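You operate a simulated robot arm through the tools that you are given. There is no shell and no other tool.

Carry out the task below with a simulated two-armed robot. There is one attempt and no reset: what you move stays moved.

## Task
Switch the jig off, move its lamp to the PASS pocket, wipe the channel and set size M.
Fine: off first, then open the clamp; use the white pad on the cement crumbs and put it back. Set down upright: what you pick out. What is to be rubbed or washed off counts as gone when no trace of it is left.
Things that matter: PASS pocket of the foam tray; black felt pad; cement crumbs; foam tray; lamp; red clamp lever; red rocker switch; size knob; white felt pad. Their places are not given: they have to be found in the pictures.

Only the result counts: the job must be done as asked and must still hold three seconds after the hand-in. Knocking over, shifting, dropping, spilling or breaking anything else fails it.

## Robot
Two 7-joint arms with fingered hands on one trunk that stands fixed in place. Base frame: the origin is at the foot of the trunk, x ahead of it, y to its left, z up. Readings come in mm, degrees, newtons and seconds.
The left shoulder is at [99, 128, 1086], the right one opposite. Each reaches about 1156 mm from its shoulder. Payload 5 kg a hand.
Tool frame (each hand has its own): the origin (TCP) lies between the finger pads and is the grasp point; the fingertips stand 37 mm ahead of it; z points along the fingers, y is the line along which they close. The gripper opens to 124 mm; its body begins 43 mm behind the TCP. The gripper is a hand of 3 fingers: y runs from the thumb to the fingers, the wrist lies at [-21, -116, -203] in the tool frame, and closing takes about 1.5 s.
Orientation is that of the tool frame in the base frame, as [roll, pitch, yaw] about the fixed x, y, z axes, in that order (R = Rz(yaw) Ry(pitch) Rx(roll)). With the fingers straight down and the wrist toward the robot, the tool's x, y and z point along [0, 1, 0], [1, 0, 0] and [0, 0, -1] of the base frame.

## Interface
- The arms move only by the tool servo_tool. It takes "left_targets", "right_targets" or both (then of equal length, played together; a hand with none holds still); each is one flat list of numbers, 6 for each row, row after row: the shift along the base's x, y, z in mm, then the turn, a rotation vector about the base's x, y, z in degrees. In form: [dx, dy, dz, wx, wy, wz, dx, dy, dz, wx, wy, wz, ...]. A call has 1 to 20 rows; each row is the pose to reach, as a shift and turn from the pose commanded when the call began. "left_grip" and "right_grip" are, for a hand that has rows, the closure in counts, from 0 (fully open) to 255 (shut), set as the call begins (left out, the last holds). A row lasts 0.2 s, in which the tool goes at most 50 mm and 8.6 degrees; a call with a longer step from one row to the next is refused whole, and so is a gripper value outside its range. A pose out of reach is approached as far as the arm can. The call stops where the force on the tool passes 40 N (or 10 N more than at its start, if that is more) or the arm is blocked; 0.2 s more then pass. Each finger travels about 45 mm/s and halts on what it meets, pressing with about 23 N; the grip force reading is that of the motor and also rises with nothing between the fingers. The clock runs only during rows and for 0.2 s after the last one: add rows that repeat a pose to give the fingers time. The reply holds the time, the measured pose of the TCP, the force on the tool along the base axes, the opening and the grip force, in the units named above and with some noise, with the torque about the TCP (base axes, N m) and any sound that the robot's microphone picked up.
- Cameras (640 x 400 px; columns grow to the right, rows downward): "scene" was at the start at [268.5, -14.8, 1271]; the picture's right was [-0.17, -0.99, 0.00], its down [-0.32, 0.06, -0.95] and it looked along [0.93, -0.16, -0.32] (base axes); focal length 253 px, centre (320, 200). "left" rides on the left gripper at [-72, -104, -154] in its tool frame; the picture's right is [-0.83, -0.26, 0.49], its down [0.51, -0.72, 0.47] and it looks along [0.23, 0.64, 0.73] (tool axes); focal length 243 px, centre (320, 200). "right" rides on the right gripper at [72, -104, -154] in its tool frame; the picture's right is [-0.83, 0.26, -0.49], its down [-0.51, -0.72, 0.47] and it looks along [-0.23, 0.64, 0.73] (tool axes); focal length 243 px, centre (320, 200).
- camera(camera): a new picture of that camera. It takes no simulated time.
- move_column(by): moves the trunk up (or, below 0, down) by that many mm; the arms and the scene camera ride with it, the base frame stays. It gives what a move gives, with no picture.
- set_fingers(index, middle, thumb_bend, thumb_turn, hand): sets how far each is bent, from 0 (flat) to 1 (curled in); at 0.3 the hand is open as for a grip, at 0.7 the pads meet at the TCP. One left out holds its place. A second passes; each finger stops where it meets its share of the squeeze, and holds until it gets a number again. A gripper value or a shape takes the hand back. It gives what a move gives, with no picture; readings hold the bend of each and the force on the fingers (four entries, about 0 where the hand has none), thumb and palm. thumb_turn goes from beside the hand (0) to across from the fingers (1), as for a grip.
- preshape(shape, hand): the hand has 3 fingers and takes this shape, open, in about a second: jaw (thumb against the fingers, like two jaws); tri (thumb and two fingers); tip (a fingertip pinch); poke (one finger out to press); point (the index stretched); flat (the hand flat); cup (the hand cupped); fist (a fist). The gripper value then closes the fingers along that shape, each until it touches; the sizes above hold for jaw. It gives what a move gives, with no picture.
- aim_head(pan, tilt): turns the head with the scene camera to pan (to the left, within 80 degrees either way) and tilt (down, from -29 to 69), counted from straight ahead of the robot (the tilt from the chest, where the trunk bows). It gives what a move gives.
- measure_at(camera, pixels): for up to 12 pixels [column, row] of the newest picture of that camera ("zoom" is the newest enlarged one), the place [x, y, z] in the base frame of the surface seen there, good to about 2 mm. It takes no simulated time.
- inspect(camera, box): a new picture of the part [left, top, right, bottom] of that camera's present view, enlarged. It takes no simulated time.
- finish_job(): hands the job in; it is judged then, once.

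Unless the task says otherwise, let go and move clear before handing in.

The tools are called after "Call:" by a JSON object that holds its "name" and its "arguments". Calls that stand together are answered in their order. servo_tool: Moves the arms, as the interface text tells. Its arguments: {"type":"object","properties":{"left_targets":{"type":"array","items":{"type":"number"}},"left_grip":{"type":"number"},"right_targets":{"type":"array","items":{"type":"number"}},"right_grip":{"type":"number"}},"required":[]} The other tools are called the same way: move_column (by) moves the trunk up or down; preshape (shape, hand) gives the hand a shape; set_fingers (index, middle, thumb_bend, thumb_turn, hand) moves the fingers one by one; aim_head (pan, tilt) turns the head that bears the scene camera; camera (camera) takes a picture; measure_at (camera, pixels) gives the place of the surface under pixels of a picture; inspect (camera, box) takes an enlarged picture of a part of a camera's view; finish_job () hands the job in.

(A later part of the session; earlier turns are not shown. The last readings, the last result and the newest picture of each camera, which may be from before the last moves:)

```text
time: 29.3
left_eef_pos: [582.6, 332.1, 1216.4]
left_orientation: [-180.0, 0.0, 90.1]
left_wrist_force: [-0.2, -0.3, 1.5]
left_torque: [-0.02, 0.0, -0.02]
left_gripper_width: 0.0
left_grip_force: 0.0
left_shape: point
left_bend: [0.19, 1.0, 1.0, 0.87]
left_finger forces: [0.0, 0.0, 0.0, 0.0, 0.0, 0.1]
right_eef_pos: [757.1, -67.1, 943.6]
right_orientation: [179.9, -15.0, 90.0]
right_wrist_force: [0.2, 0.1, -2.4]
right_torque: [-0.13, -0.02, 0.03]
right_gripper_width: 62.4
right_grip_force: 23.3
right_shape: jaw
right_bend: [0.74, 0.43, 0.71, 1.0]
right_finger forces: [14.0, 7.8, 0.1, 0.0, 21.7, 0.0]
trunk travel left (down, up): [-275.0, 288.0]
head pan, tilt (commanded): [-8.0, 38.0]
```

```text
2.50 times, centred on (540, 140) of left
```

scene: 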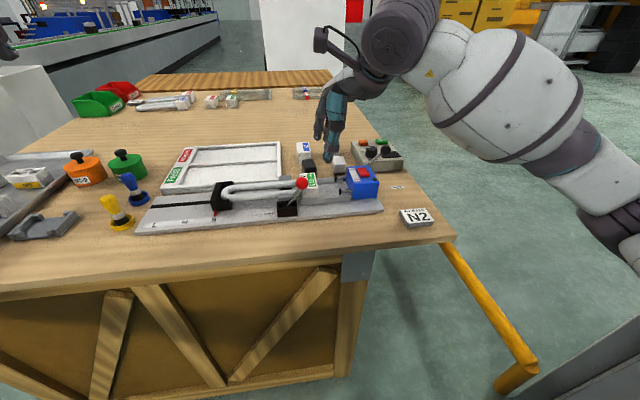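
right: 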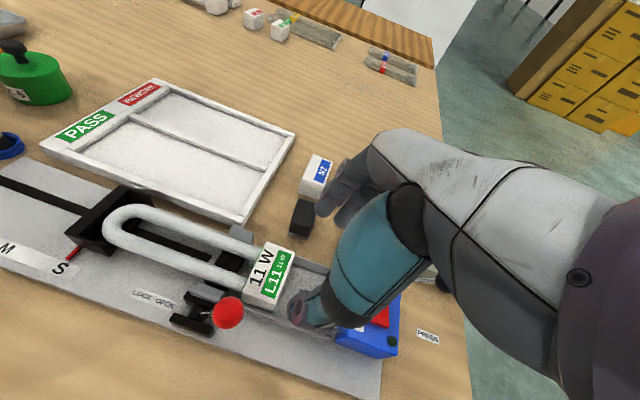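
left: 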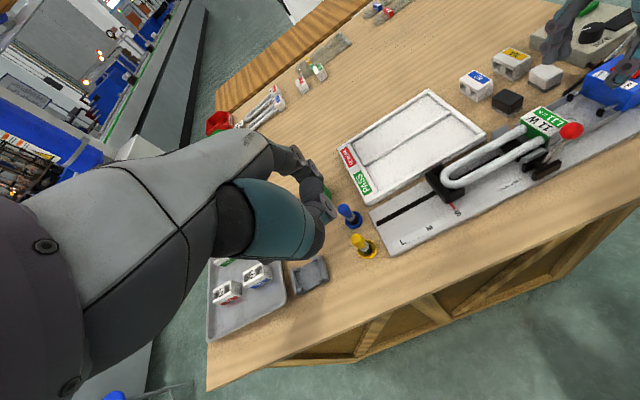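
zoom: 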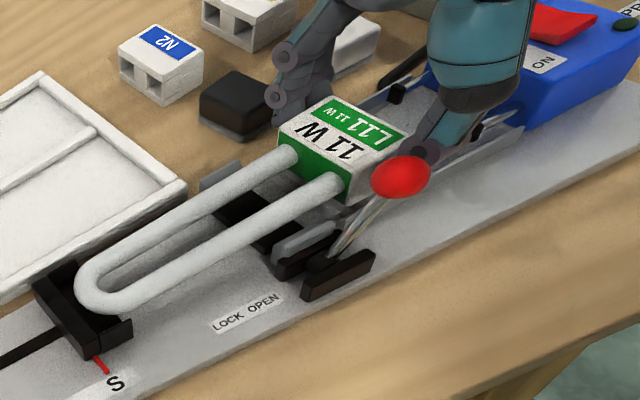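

The base rose; I'll check whether the tube end rose evenly by measuring heights along the lamp.

Call:
{"name": "measure_at", "arguments": {"camera": "zoom", "pixels": [[345, 150], [290, 150], [325, 185], [200, 245], [180, 205], [100, 305], [85, 265], [330, 105], [395, 135]]}}

```text
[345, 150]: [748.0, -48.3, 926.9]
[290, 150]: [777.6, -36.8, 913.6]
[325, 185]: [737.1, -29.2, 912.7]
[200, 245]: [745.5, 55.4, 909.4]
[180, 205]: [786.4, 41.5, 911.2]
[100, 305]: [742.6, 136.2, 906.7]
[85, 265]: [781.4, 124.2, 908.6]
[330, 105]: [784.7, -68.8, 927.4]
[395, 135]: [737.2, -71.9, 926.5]
```

The lamp sags only about 2° at the tube end and weighs about 2.4 N. I'll lift 50 mm more and carry it over the PASS pocket (+126, +115).

Call:
{"name": "servo_tool", "arguments": {"right_targets": [0, -3, 20, 0, 0, 0, 0, -3, 40, 0, 0, 0, 0, 0, 55, 0, 0, 0, 18, 16, 55, 0, 0, 0, 40, 36, 55, 0, 0, 0, 63, 57, 55, 0, 0, 0, 85, 78, 55, 0, 0, 0, 107, 98, 55, 0, 0, 0, 120, 110, 55, 0, 0, 0, 126, 115, 55, 0, 0, 0, 126, 115, 55, 0, 0, 0]}}

Call:
{"name": "camera", "arguments": {"camera": "scene"}}

Call:
{"name": "camera", "arguments": {"camera": "left"}}

Call:
{"name": "inspect", "arguments": {"camera": "scene", "box": [150, 90, 350, 230]}}

```text
time: 31.7
left_eef_pos: [582.9, 332.8, 1216.3]
left_orientation: [-180.0, 0.1, 90.1]
left_wrist_force: [-0.7, 0.4, 0.3]
left_torque: [0.0, 0.01, 0.04]
left_gripper_width: 0.3
left_grip_force: 0.1
left_shape: point
left_bend: [0.19, 1.0, 1.0, 0.87]
left_finger forces: [0.0, 0.0, 0.1, 0.0, 0.0, 0.0]
right_eef_pos: [884.3, 46.5, 999.0]
right_orientation: [180.0, -15.0, 90.1]
right_wrist_force: [-0.4, 0.6, -2.1]
right_torque: [-0.06, 0.01, 0.02]
right_gripper_width: 62.5
right_grip_force: 22.8
right_shape: jaw
right_bend: [0.74, 0.43, 0.71, 1.0]
right_finger forces: [13.8, 7.8, 0.1, 0.0, 21.7, 0.0]
trunk travel left (down, up): [-275.0, 288.0]
head pan, tilt (commanded): [-8.0, 38.0]
```

```text
taken
```

scene: 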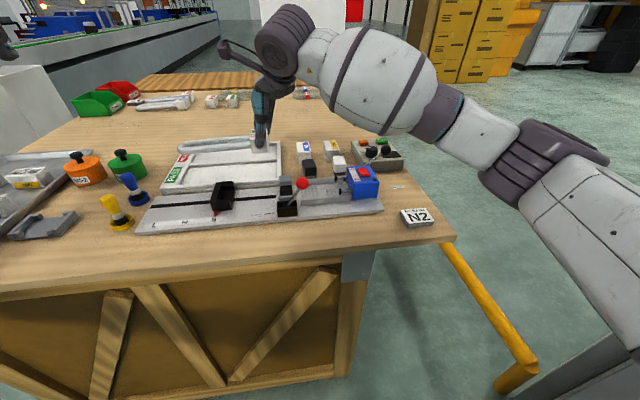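

```text
taken
```

left: 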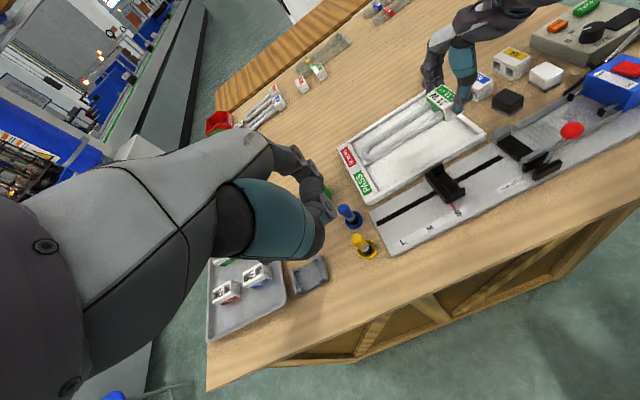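

```text
2.86 times, centred on (250, 160) of scene
```

zoom: 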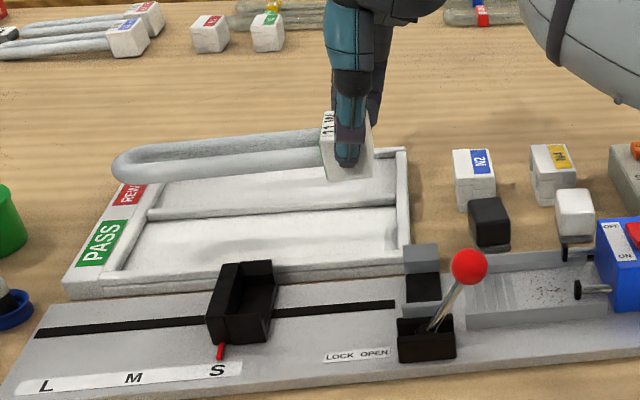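

The lamp now hangs over the tray. I'll measure its ends to check where it will land.

Call:
{"name": "inspect", "arguments": {"camera": "left", "box": [330, 60, 510, 220]}}

Call:
{"name": "inspect", "arguments": {"camera": "scene", "box": [170, 110, 310, 210]}}

```text
2.50 times, centred on (420, 140) of left
```

zoom: 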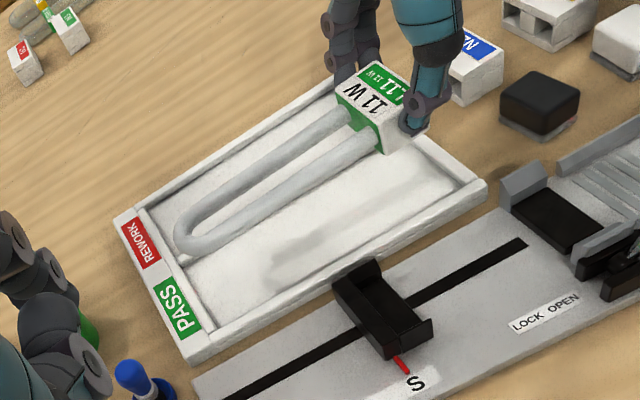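

```text
4.00 times, centred on (240, 160) of scene
```

zoom: 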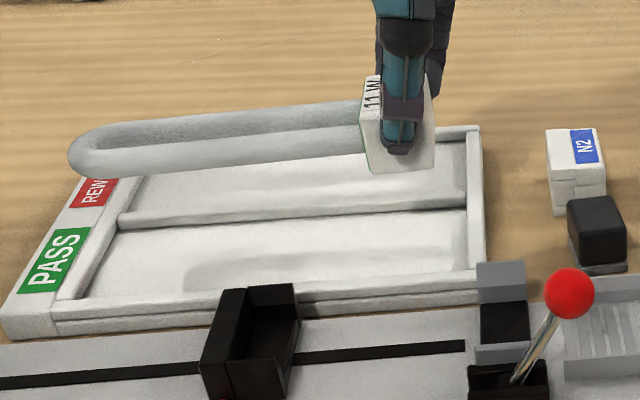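

Call:
{"name": "measure_at", "arguments": {"camera": "zoom", "pixels": [[75, 155], [90, 165], [85, 140], [120, 135], [200, 165], [330, 148], [362, 150], [368, 90], [430, 165], [370, 168], [433, 110], [350, 110]]}}

```text
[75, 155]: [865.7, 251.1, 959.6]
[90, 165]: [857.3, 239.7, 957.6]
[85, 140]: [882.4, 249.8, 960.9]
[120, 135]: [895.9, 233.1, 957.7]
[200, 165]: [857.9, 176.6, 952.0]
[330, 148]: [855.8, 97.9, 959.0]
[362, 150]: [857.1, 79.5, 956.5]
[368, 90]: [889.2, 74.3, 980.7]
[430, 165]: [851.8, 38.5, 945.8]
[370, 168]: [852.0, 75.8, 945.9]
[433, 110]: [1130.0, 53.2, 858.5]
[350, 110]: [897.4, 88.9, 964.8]
```

The lamp spans x 852–915 and y 38–252, well centred in the pocket (x 837–931, y 22–268). I'll lower it, slowly at the end.

Call:
{"name": "servo_tool", "arguments": {"right_targets": [0, 0, -20, 0, 0, 0, 0, 0, -40, 0, 0, 0, 0, 0, -56, 0, 0, 0, 0, 0, -62, 0, 0, 0, 0, 0, -65, 0, 0, 0, 0, 0, -67, 0, 0, 0, 0, 0, -67, 0, 0, 0]}}

Call:
{"name": "inspect", "arguments": {"camera": "scene", "box": [170, 110, 310, 210]}}

Call:
{"name": "inspect", "arguments": {"camera": "left", "box": [330, 60, 510, 220]}}

```text
time: 33.3
left_eef_pos: [582.8, 332.8, 1217.1]
left_orientation: [-180.0, 0.0, 90.0]
left_wrist_force: [0.1, -0.4, 0.1]
left_torque: [-0.03, 0.02, -0.01]
left_gripper_width: 0.0
left_grip_force: 0.0
left_shape: point
left_bend: [0.19, 1.0, 1.0, 0.87]
left_finger forces: [0.0, 0.1, 0.0, 0.0, 0.1, 0.0]
right_eef_pos: [884.9, 46.2, 931.4]
right_orientation: [179.9, -15.0, 90.0]
right_wrist_force: [-0.3, -0.4, -0.9]
right_torque: [-0.09, 0.0, 0.01]
right_gripper_width: 62.7
right_grip_force: 22.8
right_shape: jaw
right_bend: [0.74, 0.43, 0.71, 1.0]
right_finger forces: [13.8, 7.8, 0.0, 0.0, 21.6, 0.1]
trunk travel left (down, up): [-275.0, 288.0]
head pan, tilt (commanded): [-8.0, 38.0]
```

```text
4.00 times, centred on (240, 160) of scene
```

zoom: 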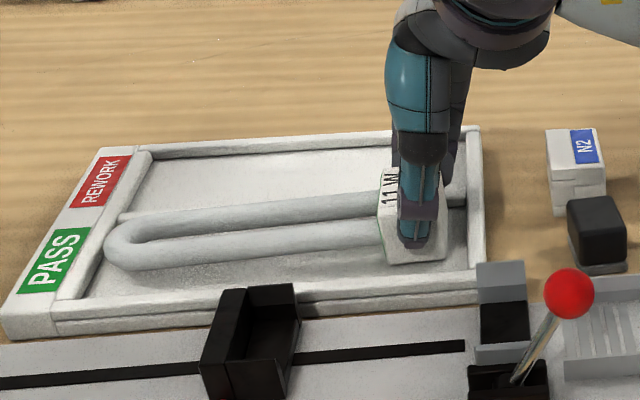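

```text
2.50 times, centred on (420, 140) of left
```

zoom: 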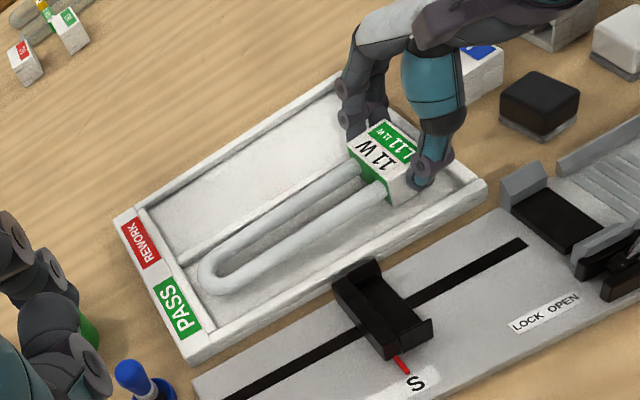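

Force on the tool shrank to −0.9 N, so it is touching down. I'll go down another 3 mm in small steps.

Call:
{"name": "servo_tool", "arguments": {"right_targets": [0, 0, -1, 0, 0, 0, 0, 0, -2, 0, 0, 0, 0, 0, -3, 0, 0, 0]}}

Call:
{"name": "inspect", "arguments": {"camera": "scene", "box": [220, 130, 300, 190]}}

```text
time: 34.1
left_eef_pos: [583.3, 332.1, 1216.3]
left_orientation: [180.0, 0.1, 90.0]
left_wrist_force: [-0.2, -0.5, 0.5]
left_torque: [-0.01, 0.01, 0.01]
left_gripper_width: 0.0
left_grip_force: 0.1
left_shape: point
left_bend: [0.19, 1.0, 1.0, 0.87]
left_finger forces: [0.0, 0.0, 0.1, 0.1, 0.0, 0.0]
right_eef_pos: [884.2, 48.4, 930.1]
right_orientation: [180.0, -15.0, 90.0]
right_wrist_force: [0.9, -1.3, 0.6]
right_torque: [-0.03, -0.08, -0.04]
right_gripper_width: 62.6
right_grip_force: 22.8
right_shape: jaw
right_bend: [0.74, 0.43, 0.71, 1.0]
right_finger forces: [14.0, 7.8, 0.1, 0.0, 21.7, 0.0]
trunk travel left (down, up): [-275.0, 288.0]
head pan, tilt (commanded): [-8.0, 38.0]
```

```text
6.67 times, centred on (260, 160) of scene
```

zoom: 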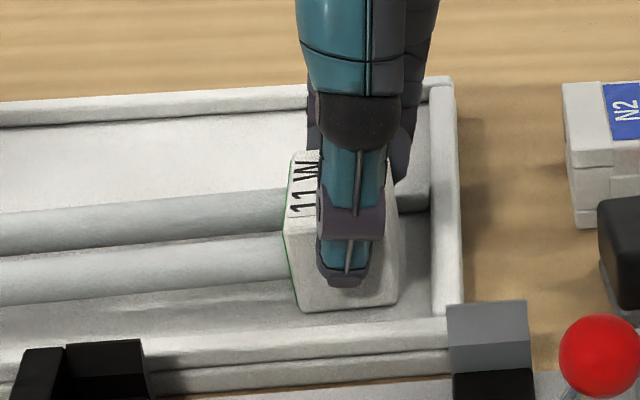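

The lamp is now carried by the floor (Fz +0.6 N). I'll open the grip to let it go.

Call:
{"name": "servo_tool", "arguments": {"right_targets": [0, 0, 0, 0, 0, 0, 0, 0, 0, 0, 0, 0, 0, 0, 0, 0, 0, 0, 0, 0, 0, 0, 0, 0], "right_grip": 100}}

Call:
{"name": "inspect", "arguments": {"camera": "scene", "box": [170, 110, 310, 210]}}

Call:
{"name": "inspect", "arguments": {"camera": "left", "box": [330, 60, 510, 220]}}

```text
time: 35.1
left_eef_pos: [583.0, 332.1, 1216.8]
left_orientation: [-180.0, 0.0, 90.0]
left_wrist_force: [0.2, -0.1, 0.9]
left_torque: [0.0, -0.02, -0.04]
left_gripper_width: 0.0
left_grip_force: 0.1
left_shape: point
left_bend: [0.19, 1.0, 1.0, 0.87]
left_finger forces: [0.0, 0.0, 0.0, 0.0, 0.0, 0.0]
right_eef_pos: [885.0, 48.4, 928.5]
right_orientation: [-179.9, -14.9, 90.0]
right_wrist_force: [0.6, 0.6, -0.6]
right_torque: [-0.04, -0.01, 0.01]
right_gripper_width: 74.7
right_grip_force: 0.1
right_shape: jaw
right_bend: [0.73, 0.41, 0.64, 1.0]
right_finger forces: [0.0, 0.0, 0.1, 0.0, 0.1, 0.0]
trunk travel left (down, up): [-275.0, 288.0]
head pan, tilt (commanded): [-8.0, 38.0]
```

```text
4.00 times, centred on (240, 160) of scene
```

zoom: 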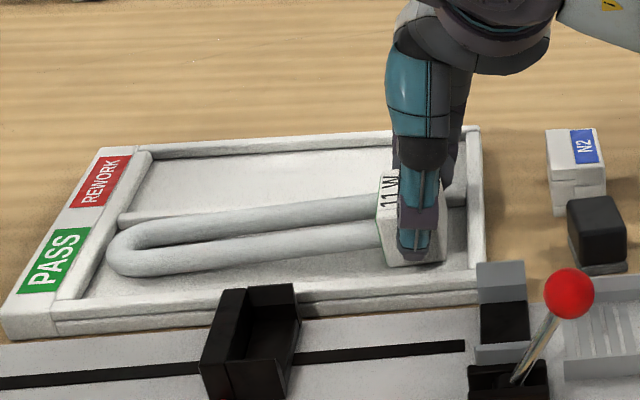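

```text
2.50 times, centred on (420, 140) of left
```

zoom: 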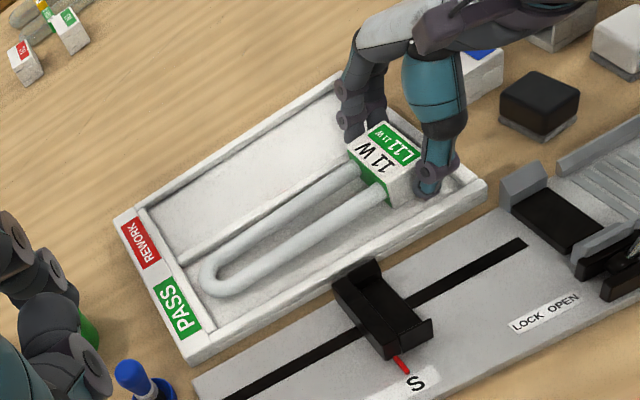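

The lamp rests in the PASS pocket and the hand is free. I'll back out along the lean and then look at the channel and pads.

Call:
{"name": "servo_tool", "arguments": {"right_targets": [0, -7, 25, 0, 0, 0, 0, -16, 60, 0, 0, 0, 0, -27, 100, 0, 0, 0, 0, -40, 140, 0, 0, 0, -10, -75, 160, -3, 0, 0, -20, -115, 170, -7, 0, 0, -30, -155, 180, -11, 0, 0, -40, -195, 185, -15, 0, 0]}}

Call:
{"name": "camera", "arguments": {"camera": "scene"}}

Call:
{"name": "inspect", "arguments": {"camera": "left", "box": [330, 60, 510, 220]}}

Call:
{"name": "inspect", "arguments": {"camera": "left", "box": [480, 50, 640, 170]}}

```text
time: 36.9
left_eef_pos: [581.5, 331.3, 1218.0]
left_orientation: [-180.0, 0.0, 90.0]
left_wrist_force: [-0.3, -0.5, 1.5]
left_torque: [0.03, -0.04, 0.01]
left_gripper_width: 0.0
left_grip_force: 0.1
left_shape: point
left_bend: [0.19, 1.0, 1.0, 0.87]
left_finger forces: [0.0, 0.0, 0.0, 0.0, 0.1, 0.0]
right_eef_pos: [842.7, -149.4, 1115.6]
right_orientation: [179.9, 0.1, 90.0]
right_wrist_force: [0.1, 0.4, -0.3]
right_torque: [0.04, -0.01, 0.0]
right_gripper_width: 75.0
right_grip_force: 0.0
right_shape: jaw
right_bend: [0.73, 0.41, 0.64, 1.0]
right_finger forces: [0.0, 0.0, 0.1, 0.1, 0.1, 0.0]
trunk travel left (down, up): [-275.0, 288.0]
head pan, tilt (commanded): [-8.0, 38.0]
```

```text
taken
```

scene: 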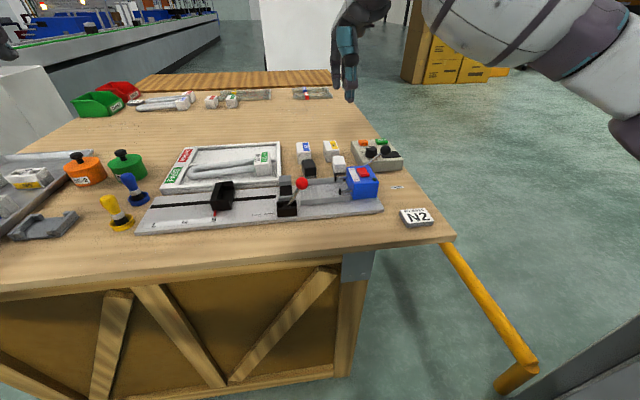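

```text
2.50 times, centred on (420, 140) of left
```

zoom: 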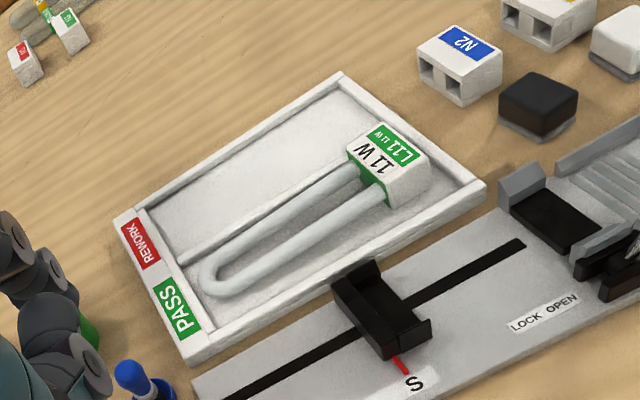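

```text
3.33 times, centred on (560, 110) of left
```

zoom: 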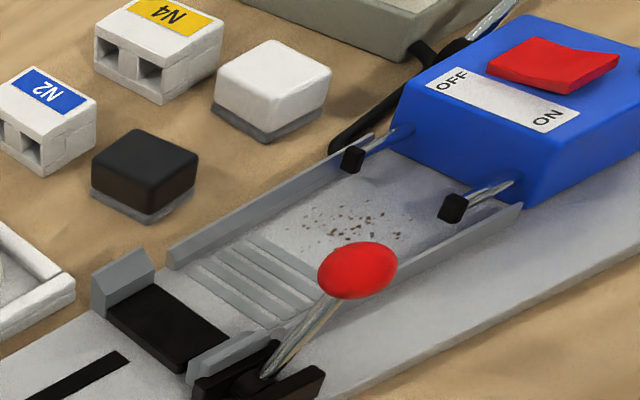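

The lamp lies properly in the PASS pocket. Now I'll measure the crumbs' extent, the pads and their neighbours in this last picture.

Call:
{"name": "measure_at", "arguments": {"camera": "zoom", "pixels": [[305, 218], [345, 207], [385, 213], [400, 235], [410, 235], [325, 240], [350, 155], [452, 208], [370, 135], [515, 210], [255, 245], [200, 265]]}}

Call:
{"name": "measure_at", "arguments": {"camera": "zoom", "pixels": [[218, 68], [270, 43], [330, 75], [272, 115], [215, 112], [265, 138], [325, 112], [272, 80], [175, 100], [220, 75], [95, 160], [195, 160]]}}

Call:
{"name": "inspect", "arguments": {"camera": "right", "box": [100, 130, 400, 390]}}

```text
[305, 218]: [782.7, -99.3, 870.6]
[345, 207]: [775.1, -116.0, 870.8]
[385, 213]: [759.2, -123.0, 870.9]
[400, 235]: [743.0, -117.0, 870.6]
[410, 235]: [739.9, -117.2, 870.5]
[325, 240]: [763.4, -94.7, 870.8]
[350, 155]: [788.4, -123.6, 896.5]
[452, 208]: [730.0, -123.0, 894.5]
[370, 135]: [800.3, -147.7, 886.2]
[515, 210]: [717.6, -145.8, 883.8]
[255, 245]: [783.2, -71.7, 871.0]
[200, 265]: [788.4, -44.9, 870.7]
```

```text
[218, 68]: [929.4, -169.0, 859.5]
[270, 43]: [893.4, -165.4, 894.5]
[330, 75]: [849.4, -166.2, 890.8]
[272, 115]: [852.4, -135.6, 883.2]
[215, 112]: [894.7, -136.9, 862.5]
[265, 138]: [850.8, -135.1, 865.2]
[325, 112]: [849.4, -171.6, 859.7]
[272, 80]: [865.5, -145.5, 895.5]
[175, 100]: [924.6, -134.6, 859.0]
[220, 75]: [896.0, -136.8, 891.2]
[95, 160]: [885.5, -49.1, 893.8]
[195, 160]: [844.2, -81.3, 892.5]
```

```text
1.54 times, centred on (250, 260) of right
```

zoom: 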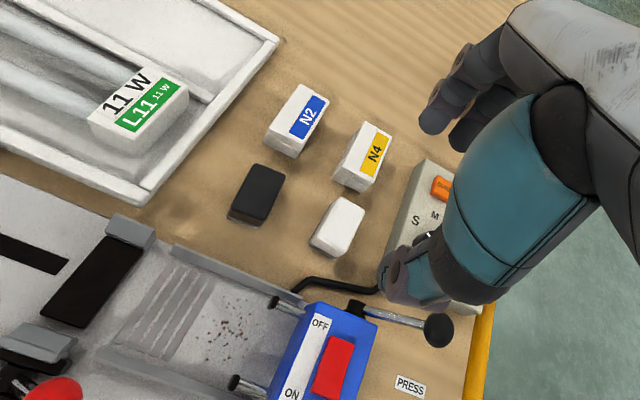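

The pad is 45 × 31 × 36 mm at (872, −151) on the table (z≈859.5). I'll zoom strongly on the crumbs to see how near to the probe heads they reach.

Call:
{"name": "inspect", "arguments": {"camera": "left", "box": [540, 80, 620, 130]}}

Call:
{"name": "inspect", "arguments": {"camera": "right", "box": [160, 300, 260, 390]}}

Call:
{"name": "inspect", "arguments": {"camera": "scene", "box": [290, 150, 370, 210]}}

```text
8.00 times, centred on (580, 105) of left
```

zoom: 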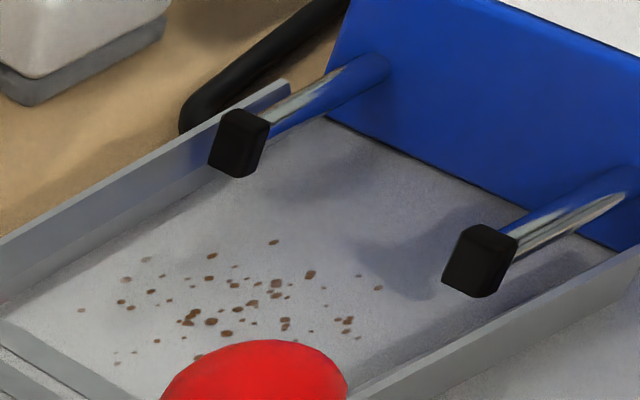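

```text
4.44 times, centred on (210, 345) of right
```

zoom: 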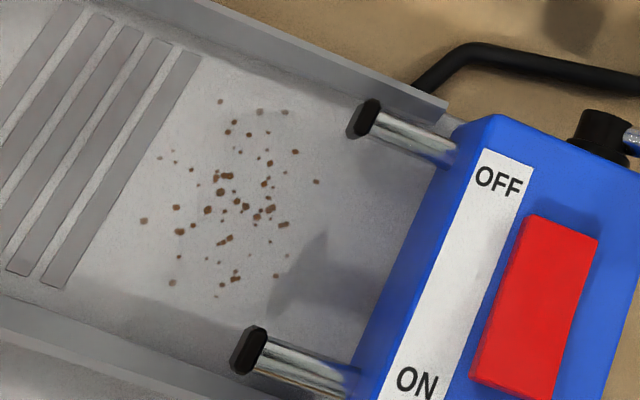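

```text
6.67 times, centred on (330, 180) of scene
```

zoom: 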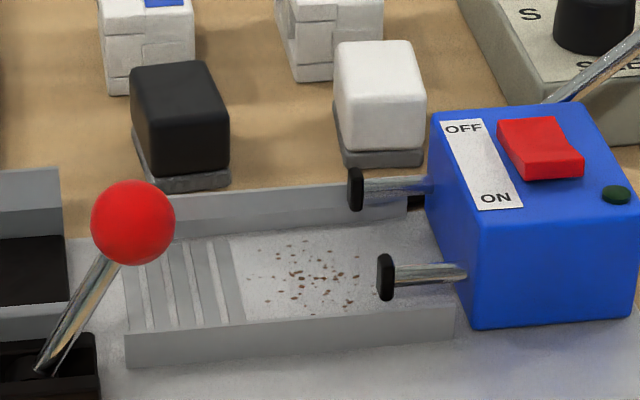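

Viewed from the right hand camera, crumbs run from (143,220) to (317,181). I'll measure their limits.

Call:
{"name": "inspect", "arguments": {"camera": "right", "box": [160, 300, 260, 390]}}

Call:
{"name": "measure_at", "arguments": {"camera": "zoom", "pixels": [[317, 181], [296, 152], [143, 220], [219, 101], [285, 111], [215, 297], [237, 275], [172, 282], [160, 157], [285, 225], [276, 275], [310, 260]]}}

Call:
{"name": "measure_at", "arguments": {"camera": "zoom", "pixels": [[350, 125], [372, 105], [240, 360], [262, 330], [400, 135], [440, 108], [445, 118], [150, 175], [195, 60], [60, 285], [30, 330], [100, 350]]}}

```text
4.44 times, centred on (210, 345) of right
```

zoom: 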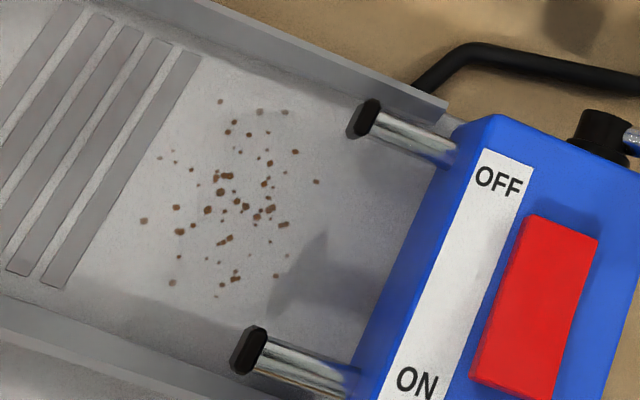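

```text
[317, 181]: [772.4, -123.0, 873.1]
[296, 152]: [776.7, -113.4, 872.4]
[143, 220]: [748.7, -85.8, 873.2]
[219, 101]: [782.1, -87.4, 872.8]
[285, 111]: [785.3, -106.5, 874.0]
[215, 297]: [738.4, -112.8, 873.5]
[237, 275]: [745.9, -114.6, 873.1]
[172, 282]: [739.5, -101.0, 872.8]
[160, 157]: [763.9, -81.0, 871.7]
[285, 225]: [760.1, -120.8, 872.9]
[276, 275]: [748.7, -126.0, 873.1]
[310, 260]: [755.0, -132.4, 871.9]
```

```text
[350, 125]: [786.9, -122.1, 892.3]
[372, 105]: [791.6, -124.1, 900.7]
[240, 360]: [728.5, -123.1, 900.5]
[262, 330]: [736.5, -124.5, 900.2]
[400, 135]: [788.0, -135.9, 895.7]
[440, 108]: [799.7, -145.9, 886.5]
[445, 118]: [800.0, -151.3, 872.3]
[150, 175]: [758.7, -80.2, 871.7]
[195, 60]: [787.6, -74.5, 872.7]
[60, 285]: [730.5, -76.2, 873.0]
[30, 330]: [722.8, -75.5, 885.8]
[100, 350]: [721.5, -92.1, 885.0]
```

Crumbs reach y≈−126 between the probe heads (46 mm gap, heads starting at y≈−120), so I'll hold the pad off-centre across its 31 mm side and later turn its long side along the channel. First I turn the right hand by +90° about z and narrow it to about 46 mm.

Call:
{"name": "servo_tool", "arguments": {"right_targets": [2, 0, 0, 0, 0, 8, 4, 0, 0, 0, 0, 16, 6, 0, 0, 0, 0, 24, 8, 0, 0, 0, 0, 32, 10, 0, 0, 0, 0, 40, 12, 0, 0, 0, 0, 48, 14, 0, 0, 0, 0, 56, 16, 0, 0, 0, 0, 64, 18, 0, 0, 0, 0, 72, 20, 0, 0, 0, 0, 80, 21, 0, 0, 0, 0, 86, 21, 0, 0, 0, 0, 90, 21, 0, 0, 0, 0, 90], "right_grip": 160}}

Call:
{"name": "camera", "arguments": {"camera": "scene"}}

Call:
{"name": "camera", "arguments": {"camera": "right"}}

Call:
{"name": "inspect", "arguments": {"camera": "left", "box": [460, 0, 640, 150]}}

```text
time: 39.7
left_eef_pos: [582.8, 332.6, 1216.0]
left_orientation: [-180.0, 0.0, 90.0]
left_wrist_force: [0.2, -1.1, 0.4]
left_torque: [0.0, 0.02, 0.0]
left_gripper_width: 0.0
left_grip_force: 0.1
left_shape: point
left_bend: [0.19, 1.0, 1.0, 0.87]
left_finger forces: [0.0, 0.1, 0.1, 0.0, 0.0, 0.1]
right_eef_pos: [852.4, -132.1, 1091.5]
right_orientation: [178.2, 9.0, 129.1]
right_wrist_force: [0.9, 0.5, 0.0]
right_torque: [-0.01, 0.02, -0.01]
right_gripper_width: 46.5
right_grip_force: 0.0
right_shape: jaw
right_bend: [0.74, 0.5, 0.73, 1.0]
right_finger forces: [0.0, 0.0, 0.0, 0.0, 0.1, 0.0]
right hand out of reach, approached as far as the arm can: row 5, 6, 7, 8, 9, 10, 11, 12, 13
trunk travel left (down, up): [-275.0, 288.0]
head pan, tilt (commanded): [-8.0, 38.0]
```

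```text
taken
```

scene: 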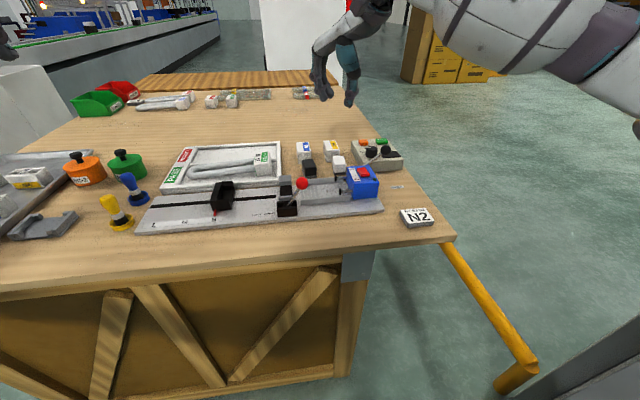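

```text
taken
```

right: 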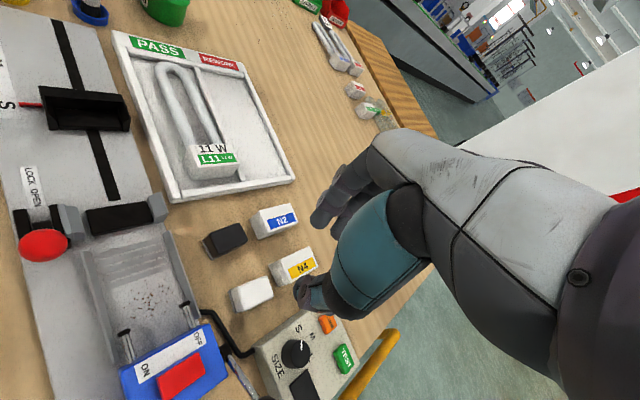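

```text
2.67 times, centred on (550, 75) of left
```

zoom: 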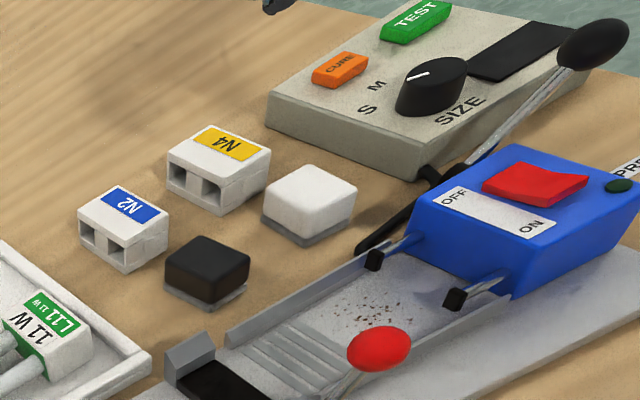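

The arm could only turn about 39° that way (reported out of reach). I'll turn back the other way stepwise to learn the reachable yaw range.

Call:
{"name": "servo_tool", "arguments": {"right_targets": [0, 0, 0, 0, 0, -8, 0, 0, 0, 0, 0, -16, 0, 0, 0, 0, 0, -24, 0, 0, 0, 0, 0, -32, 0, 0, 0, 0, 0, -40, 0, 0, 0, 0, 0, -40]}}

```text
time: 41.1
left_eef_pos: [582.5, 332.1, 1217.5]
left_orientation: [179.9, 0.1, 90.0]
left_wrist_force: [-0.6, 0.0, 0.2]
left_torque: [0.01, 0.0, 0.01]
left_gripper_width: 0.0
left_grip_force: 0.1
left_shape: point
left_bend: [0.19, 1.0, 1.0, 0.87]
left_finger forces: [0.1, 0.0, 0.1, 0.1, 0.1, 0.1]
right_eef_pos: [853.4, -133.0, 1092.7]
right_orientation: [178.3, 8.8, 89.1]
right_wrist_force: [0.4, 0.5, 0.2]
right_torque: [0.02, 0.0, -0.01]
right_gripper_width: 46.5
right_grip_force: 0.0
right_shape: jaw
right_bend: [0.74, 0.5, 0.73, 1.0]
right_finger forces: [0.1, 0.0, 0.1, 0.0, 0.0, 0.0]
trunk travel left (down, up): [-275.0, 288.0]
head pan, tilt (commanded): [-8.0, 38.0]
```

The commanded pose was clipped to what was reached, leaving a 9° lean. I'll straighten the hand and then test turning the other way (−z).

Call:
{"name": "servo_tool", "arguments": {"right_targets": [0, -8, 5, 4.4, 0.8, 0.5, 0, -17, 10, 8.8, 1.7, 0.9, 0, -17, 10, 8.8, 1.7, 0.9]}}

Call:
{"name": "servo_tool", "arguments": {"right_targets": [0, 0, 0, 0, 0, -8, 0, 0, 0, 0, 0, -16, 0, 0, 0, 0, 0, -24, 0, 0, 0, 0, 0, -32, 0, 0, 0, 0, 0, -40, 0, 0, 0, 0, 0, -48, 0, 0, 0, 0, 0, -56, 0, 0, 0, 0, 0, -64, 0, 0, 0, 0, 0, -72, 0, 0, 0, 0, 0, -80, 0, 0, 0, 0, 0, -88, 0, 0, 0, 0, 0, -90, 0, 0, 0, 0, 0, -90]}}

Call:
{"name": "camera", "arguments": {"camera": "scene"}}

```text
time: 41.9
left_eef_pos: [584.7, 333.4, 1217.5]
left_orientation: [180.0, 0.1, 90.1]
left_wrist_force: [0.9, 0.0, -1.1]
left_torque: [-0.02, 0.04, -0.02]
left_gripper_width: 0.0
left_grip_force: 0.1
left_shape: point
left_bend: [0.19, 1.0, 1.0, 0.87]
left_finger forces: [0.0, 0.1, 0.0, 0.0, 0.1, 0.0]
right_eef_pos: [853.6, -148.5, 1102.2]
right_orientation: [179.9, 0.2, 90.2]
right_wrist_force: [-0.3, -0.2, 0.1]
right_torque: [0.02, -0.02, 0.01]
right_gripper_width: 46.3
right_grip_force: 0.1
right_shape: jaw
right_bend: [0.74, 0.5, 0.73, 1.0]
right_finger forces: [0.0, 0.0, 0.0, 0.0, 0.0, 0.0]
trunk travel left (down, up): [-275.0, 288.0]
head pan, tilt (commanded): [-8.0, 38.0]
```

```text
time: 44.7
left_eef_pos: [583.5, 332.4, 1216.5]
left_orientation: [179.9, 0.0, 90.0]
left_wrist_force: [-0.3, -0.4, 0.5]
left_torque: [-0.02, 0.02, -0.02]
left_gripper_width: 0.0
left_grip_force: 0.1
left_shape: point
left_bend: [0.19, 1.0, 1.0, 0.87]
left_finger forces: [0.0, 0.0, 0.0, 0.0, 0.0, 0.1]
right_eef_pos: [853.6, -149.1, 1102.8]
right_orientation: [-180.0, 0.2, 0.1]
right_wrist_force: [0.5, -0.3, 0.1]
right_torque: [-0.01, 0.01, 0.02]
right_gripper_width: 46.4
right_grip_force: 0.1
right_shape: jaw
right_bend: [0.74, 0.5, 0.73, 1.0]
right_finger forces: [0.0, 0.0, 0.0, 0.0, 0.0, 0.0]
trunk travel left (down, up): [-275.0, 288.0]
head pan, tilt (commanded): [-8.0, 38.0]
```

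```text
taken
```

scene: 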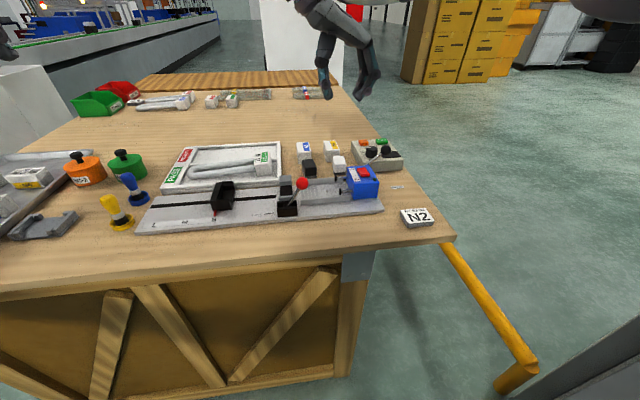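

Turning −90° works (yaw 0: thumb on the left side, two fingers on the right). I'll move above the white pad, offset +9 mm in x from its centre.

Call:
{"name": "servo_tool", "arguments": {"right_targets": [8, 0, -36, 0, 0, 0, 16, -1, -72, 0, 0, 0, 24, -2, -108, 0, 0, 0, 28, -2, -143, 0, 0, 0, 28, -2, -143, 0, 0, 0]}}

Call:
{"name": "inspect", "arguments": {"camera": "scene", "box": [290, 90, 410, 200]}}

Call:
{"name": "inspect", "arguments": {"camera": "left", "box": [480, 0, 640, 130]}}

Call:
{"name": "camera", "arguments": {"camera": "right"}}

```text
time: 45.9
left_eef_pos: [580.6, 332.8, 1217.6]
left_orientation: [179.8, -0.1, 90.0]
left_wrist_force: [-0.9, 0.5, 0.7]
left_torque: [0.0, -0.03, 0.0]
left_gripper_width: 0.0
left_grip_force: 0.0
left_shape: point
left_bend: [0.19, 1.0, 1.0, 0.87]
left_finger forces: [0.0, 0.0, 0.0, 0.0, 0.1, 0.0]
right_eef_pos: [880.8, -151.2, 961.3]
right_orientation: [-179.9, 0.0, 0.1]
right_wrist_force: [-0.3, -0.7, 0.2]
right_torque: [0.01, -0.01, -0.02]
right_gripper_width: 46.4
right_grip_force: 0.0
right_shape: jaw
right_bend: [0.74, 0.5, 0.73, 1.0]
right_finger forces: [0.0, 0.0, 0.0, 0.0, 0.1, 0.1]
trunk travel left (down, up): [-275.0, 288.0]
head pan, tilt (commanded): [-8.0, 38.0]
```

```text
3.64 times, centred on (350, 145) of scene
```

zoom: 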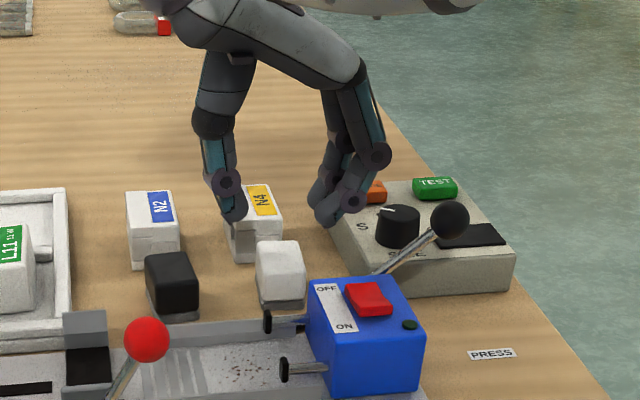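

```text
3.08 times, centred on (560, 65) of left
```

zoom: 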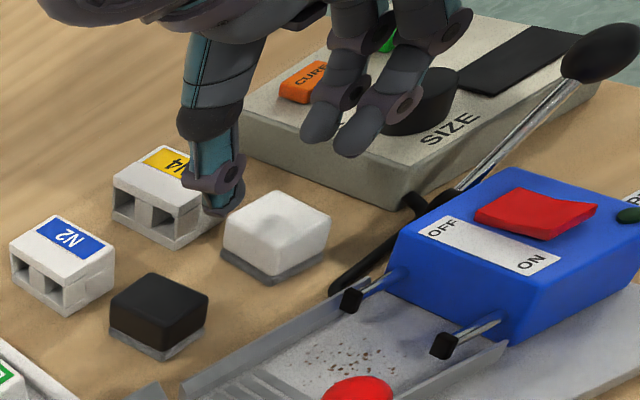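

```text
taken
```

right: 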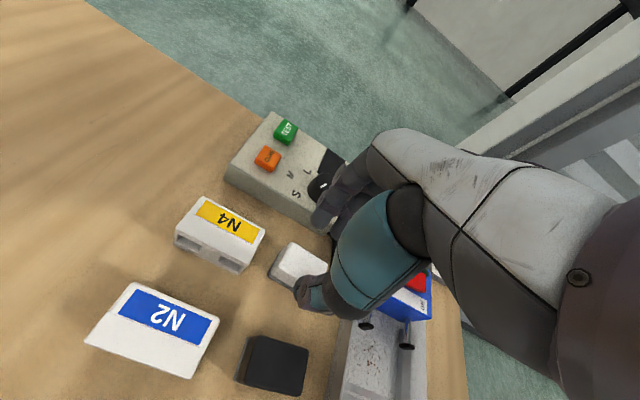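

I'll measure the fingertips and thumb tip here against the pad and the test box edge.

Call:
{"name": "inspect", "arguments": {"camera": "left", "box": [480, 0, 640, 130]}}

Call:
{"name": "measure_at", "arguments": {"camera": "zoom", "pixels": [[318, 130], [312, 140], [355, 145], [350, 155], [375, 150], [345, 80], [400, 100], [218, 205], [210, 185], [235, 210], [240, 180], [200, 125]]}}

Call:
{"name": "measure_at", "arguments": {"camera": "zoom", "pixels": [[245, 130], [400, 205], [300, 165], [222, 218], [275, 192], [330, 218], [278, 255], [276, 283], [222, 245], [325, 255], [115, 180], [205, 210]]}}

```text
3.08 times, centred on (560, 65) of left
```

zoom: 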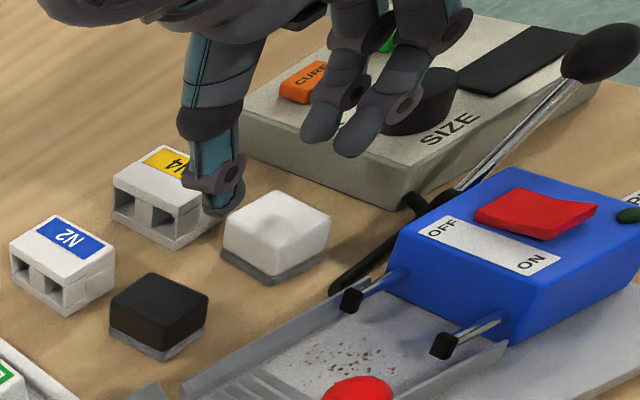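

```text
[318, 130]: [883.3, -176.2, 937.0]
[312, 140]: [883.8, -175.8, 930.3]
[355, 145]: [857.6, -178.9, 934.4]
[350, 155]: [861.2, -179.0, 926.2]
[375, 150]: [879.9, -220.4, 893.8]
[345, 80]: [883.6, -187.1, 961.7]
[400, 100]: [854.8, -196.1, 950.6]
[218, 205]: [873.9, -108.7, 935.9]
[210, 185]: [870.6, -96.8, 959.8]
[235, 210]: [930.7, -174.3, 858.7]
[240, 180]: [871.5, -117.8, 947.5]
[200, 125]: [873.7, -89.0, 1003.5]
```

```text
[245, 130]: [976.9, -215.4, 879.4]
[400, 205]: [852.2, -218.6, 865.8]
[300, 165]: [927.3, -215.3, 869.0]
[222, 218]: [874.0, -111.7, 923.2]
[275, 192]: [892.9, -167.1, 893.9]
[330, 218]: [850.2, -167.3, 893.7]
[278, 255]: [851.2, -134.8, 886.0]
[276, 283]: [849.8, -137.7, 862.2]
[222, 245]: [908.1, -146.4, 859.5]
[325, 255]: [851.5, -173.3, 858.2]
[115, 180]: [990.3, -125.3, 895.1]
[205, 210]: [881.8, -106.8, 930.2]
```

Clearances are about 9 mm on each side of the pad, and the test box edge (y≈−215) is clear. I'll shift +3 mm in x and go down to grip height (TCP z≈914).

Call:
{"name": "servo_tool", "arguments": {"right_targets": [3, 0, 0, 0, 0, 0, 3, 0, -20, 0, 0, 0, 3, 0, -38, 0, 0, 0, 3, 0, -47, 0, 0, 0, 3, 0, -47, 0, 0, 0]}}

Call:
{"name": "inspect", "arguments": {"camera": "scene", "box": [290, 110, 410, 200]}}

Call:
{"name": "inspect", "arguments": {"camera": "left", "box": [500, 20, 620, 110]}}

```text
time: 47.1
left_eef_pos: [582.5, 332.5, 1217.0]
left_orientation: [-180.0, 0.0, 89.9]
left_wrist_force: [0.6, 0.4, 1.1]
left_torque: [0.06, 0.01, 0.0]
left_gripper_width: 0.0
left_grip_force: 0.0
left_shape: point
left_bend: [0.19, 1.0, 1.0, 0.87]
left_finger forces: [0.0, 0.0, 0.0, 0.0, 0.0, 0.0]
right_eef_pos: [883.3, -151.3, 912.7]
right_orientation: [180.0, 0.0, 0.2]
right_wrist_force: [0.8, 0.2, -0.3]
right_torque: [-0.02, 0.0, 0.0]
right_gripper_width: 46.5
right_grip_force: 0.1
right_shape: jaw
right_bend: [0.74, 0.5, 0.73, 1.0]
right_finger forces: [0.0, 0.0, 0.0, 0.1, 0.0, 0.1]
trunk travel left (down, up): [-275.0, 288.0]
head pan, tilt (commanded): [-8.0, 38.0]
```

```text
4.44 times, centred on (350, 155) of scene
```

zoom: 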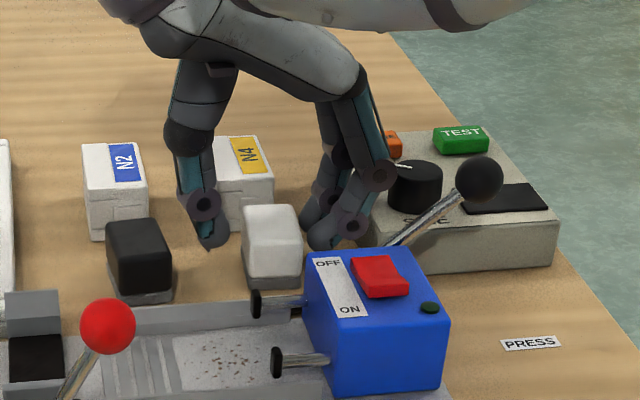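

```text
4.44 times, centred on (560, 65) of left
```

zoom: 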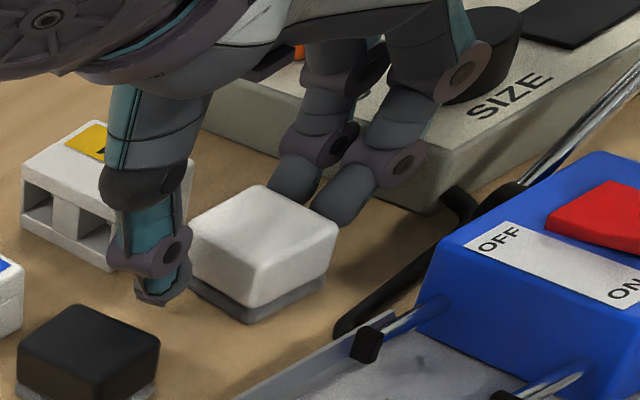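

All clear with no contact forces. I'll close on the pad.

Call:
{"name": "servo_tool", "arguments": {"right_targets": [0, 0, 0, 0, 0, 0, 0, 0, 0, 0, 0, 0, 0, 0, 0, 0, 0, 0, 0, 0, 0, 0, 0, 0, 0, 0, 0, 0, 0, 0], "right_grip": 225}}

Call:
{"name": "inspect", "arguments": {"camera": "scene", "box": [290, 110, 410, 200]}}

Call:
{"name": "inspect", "arguments": {"camera": "left", "box": [500, 20, 620, 110]}}

```text
time: 48.3
left_eef_pos: [582.8, 333.7, 1216.7]
left_orientation: [180.0, 0.0, 89.9]
left_wrist_force: [0.1, 0.2, -1.2]
left_torque: [0.01, 0.0, -0.01]
left_gripper_width: 0.1
left_grip_force: 0.1
left_shape: point
left_bend: [0.19, 1.0, 1.0, 0.87]
left_finger forces: [0.1, 0.0, 0.0, 0.1, 0.0, 0.0]
right_eef_pos: [883.6, -150.0, 913.9]
right_orientation: [180.0, 0.2, 0.1]
right_wrist_force: [-0.2, 0.1, -0.6]
right_torque: [0.01, 0.02, -0.04]
right_gripper_width: 28.9
right_grip_force: 23.4
right_shape: jaw
right_bend: [0.73, 0.57, 0.74, 1.0]
right_finger forces: [13.5, 7.1, 0.0, 0.0, 20.5, 0.1]
trunk travel left (down, up): [-275.0, 288.0]
head pan, tilt (commanded): [-8.0, 38.0]
```

```text
4.44 times, centred on (350, 155) of scene
```

zoom: 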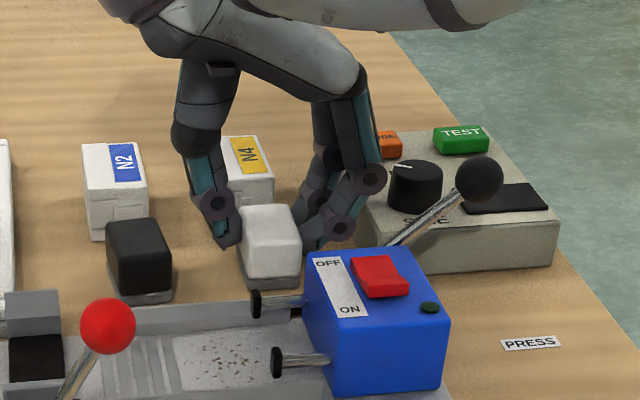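

```text
4.44 times, centred on (560, 65) of left
```

zoom: 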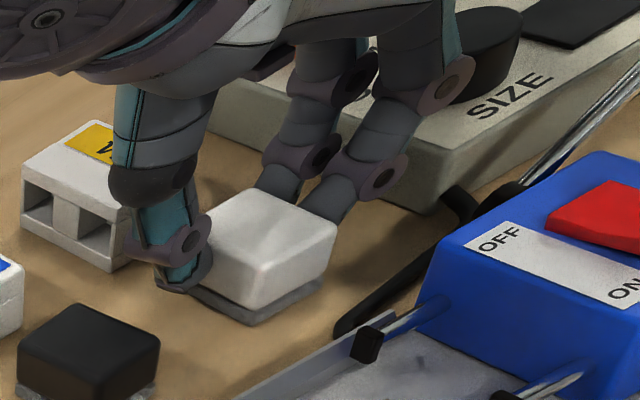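

The pad is held (13.5 + 7 N against 20.5 N). I'll lift it 70 mm and look at how it sits in the grip.

Call:
{"name": "servo_tool", "arguments": {"right_targets": [0, 0, 10, 0, 0, 0, 0, 0, 40, 0, 0, 0, 0, 0, 70, 0, 0, 0, 0, 0, 70, 0, 0, 0]}}

Call:
{"name": "inspect", "arguments": {"camera": "scene", "box": [290, 90, 410, 200]}}

Call:
{"name": "inspect", "arguments": {"camera": "left", "box": [480, 0, 640, 130]}}

```text
time: 49.3
left_eef_pos: [583.3, 333.0, 1215.9]
left_orientation: [-179.9, 0.0, 90.1]
left_wrist_force: [0.3, 0.1, 0.4]
left_torque: [0.03, 0.01, 0.0]
left_gripper_width: 0.0
left_grip_force: 0.1
left_shape: point
left_bend: [0.19, 1.0, 1.0, 0.87]
left_finger forces: [0.0, 0.0, 0.0, 0.1, 0.0, 0.0]
right_eef_pos: [884.1, -149.5, 983.0]
right_orientation: [-180.0, 0.0, 0.1]
right_wrist_force: [0.0, 0.3, -0.7]
right_torque: [0.0, 0.01, -0.04]
right_gripper_width: 28.9
right_grip_force: 23.3
right_shape: jaw
right_bend: [0.73, 0.57, 0.74, 1.0]
right_finger forces: [13.5, 6.9, 0.0, 0.1, 20.4, 0.1]
trunk travel left (down, up): [-275.0, 288.0]
head pan, tilt (commanded): [-8.0, 38.0]
```

```text
3.64 times, centred on (350, 145) of scene
```

zoom: 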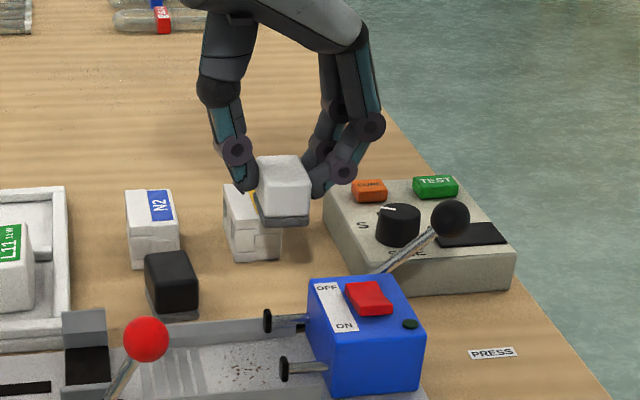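

```text
3.08 times, centred on (560, 65) of left
```

zoom: 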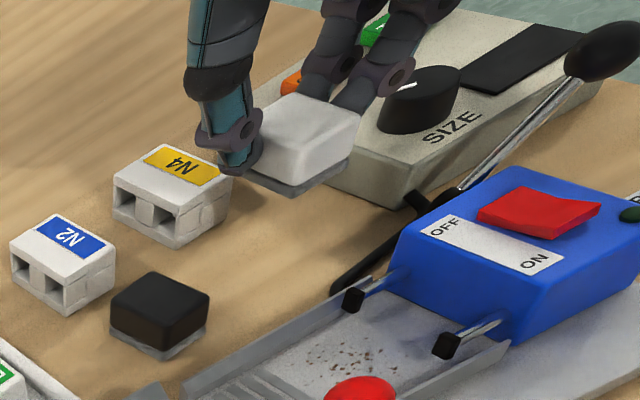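

The pad is up and level. I'll measure its corners and finger overlap.

Call:
{"name": "measure_at", "arguments": {"camera": "zoom", "pixels": [[358, 122], [292, 160], [300, 95], [262, 125], [290, 185], [292, 195], [348, 150], [365, 90], [345, 95], [330, 80], [240, 165], [225, 160]]}}

```text
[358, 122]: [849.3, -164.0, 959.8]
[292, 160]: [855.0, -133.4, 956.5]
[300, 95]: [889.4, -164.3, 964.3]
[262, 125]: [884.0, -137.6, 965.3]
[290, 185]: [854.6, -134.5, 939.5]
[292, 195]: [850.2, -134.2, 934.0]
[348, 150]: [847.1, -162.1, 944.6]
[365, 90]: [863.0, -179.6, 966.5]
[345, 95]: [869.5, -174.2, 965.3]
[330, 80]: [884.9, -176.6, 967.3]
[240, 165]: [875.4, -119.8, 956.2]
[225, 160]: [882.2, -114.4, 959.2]
```

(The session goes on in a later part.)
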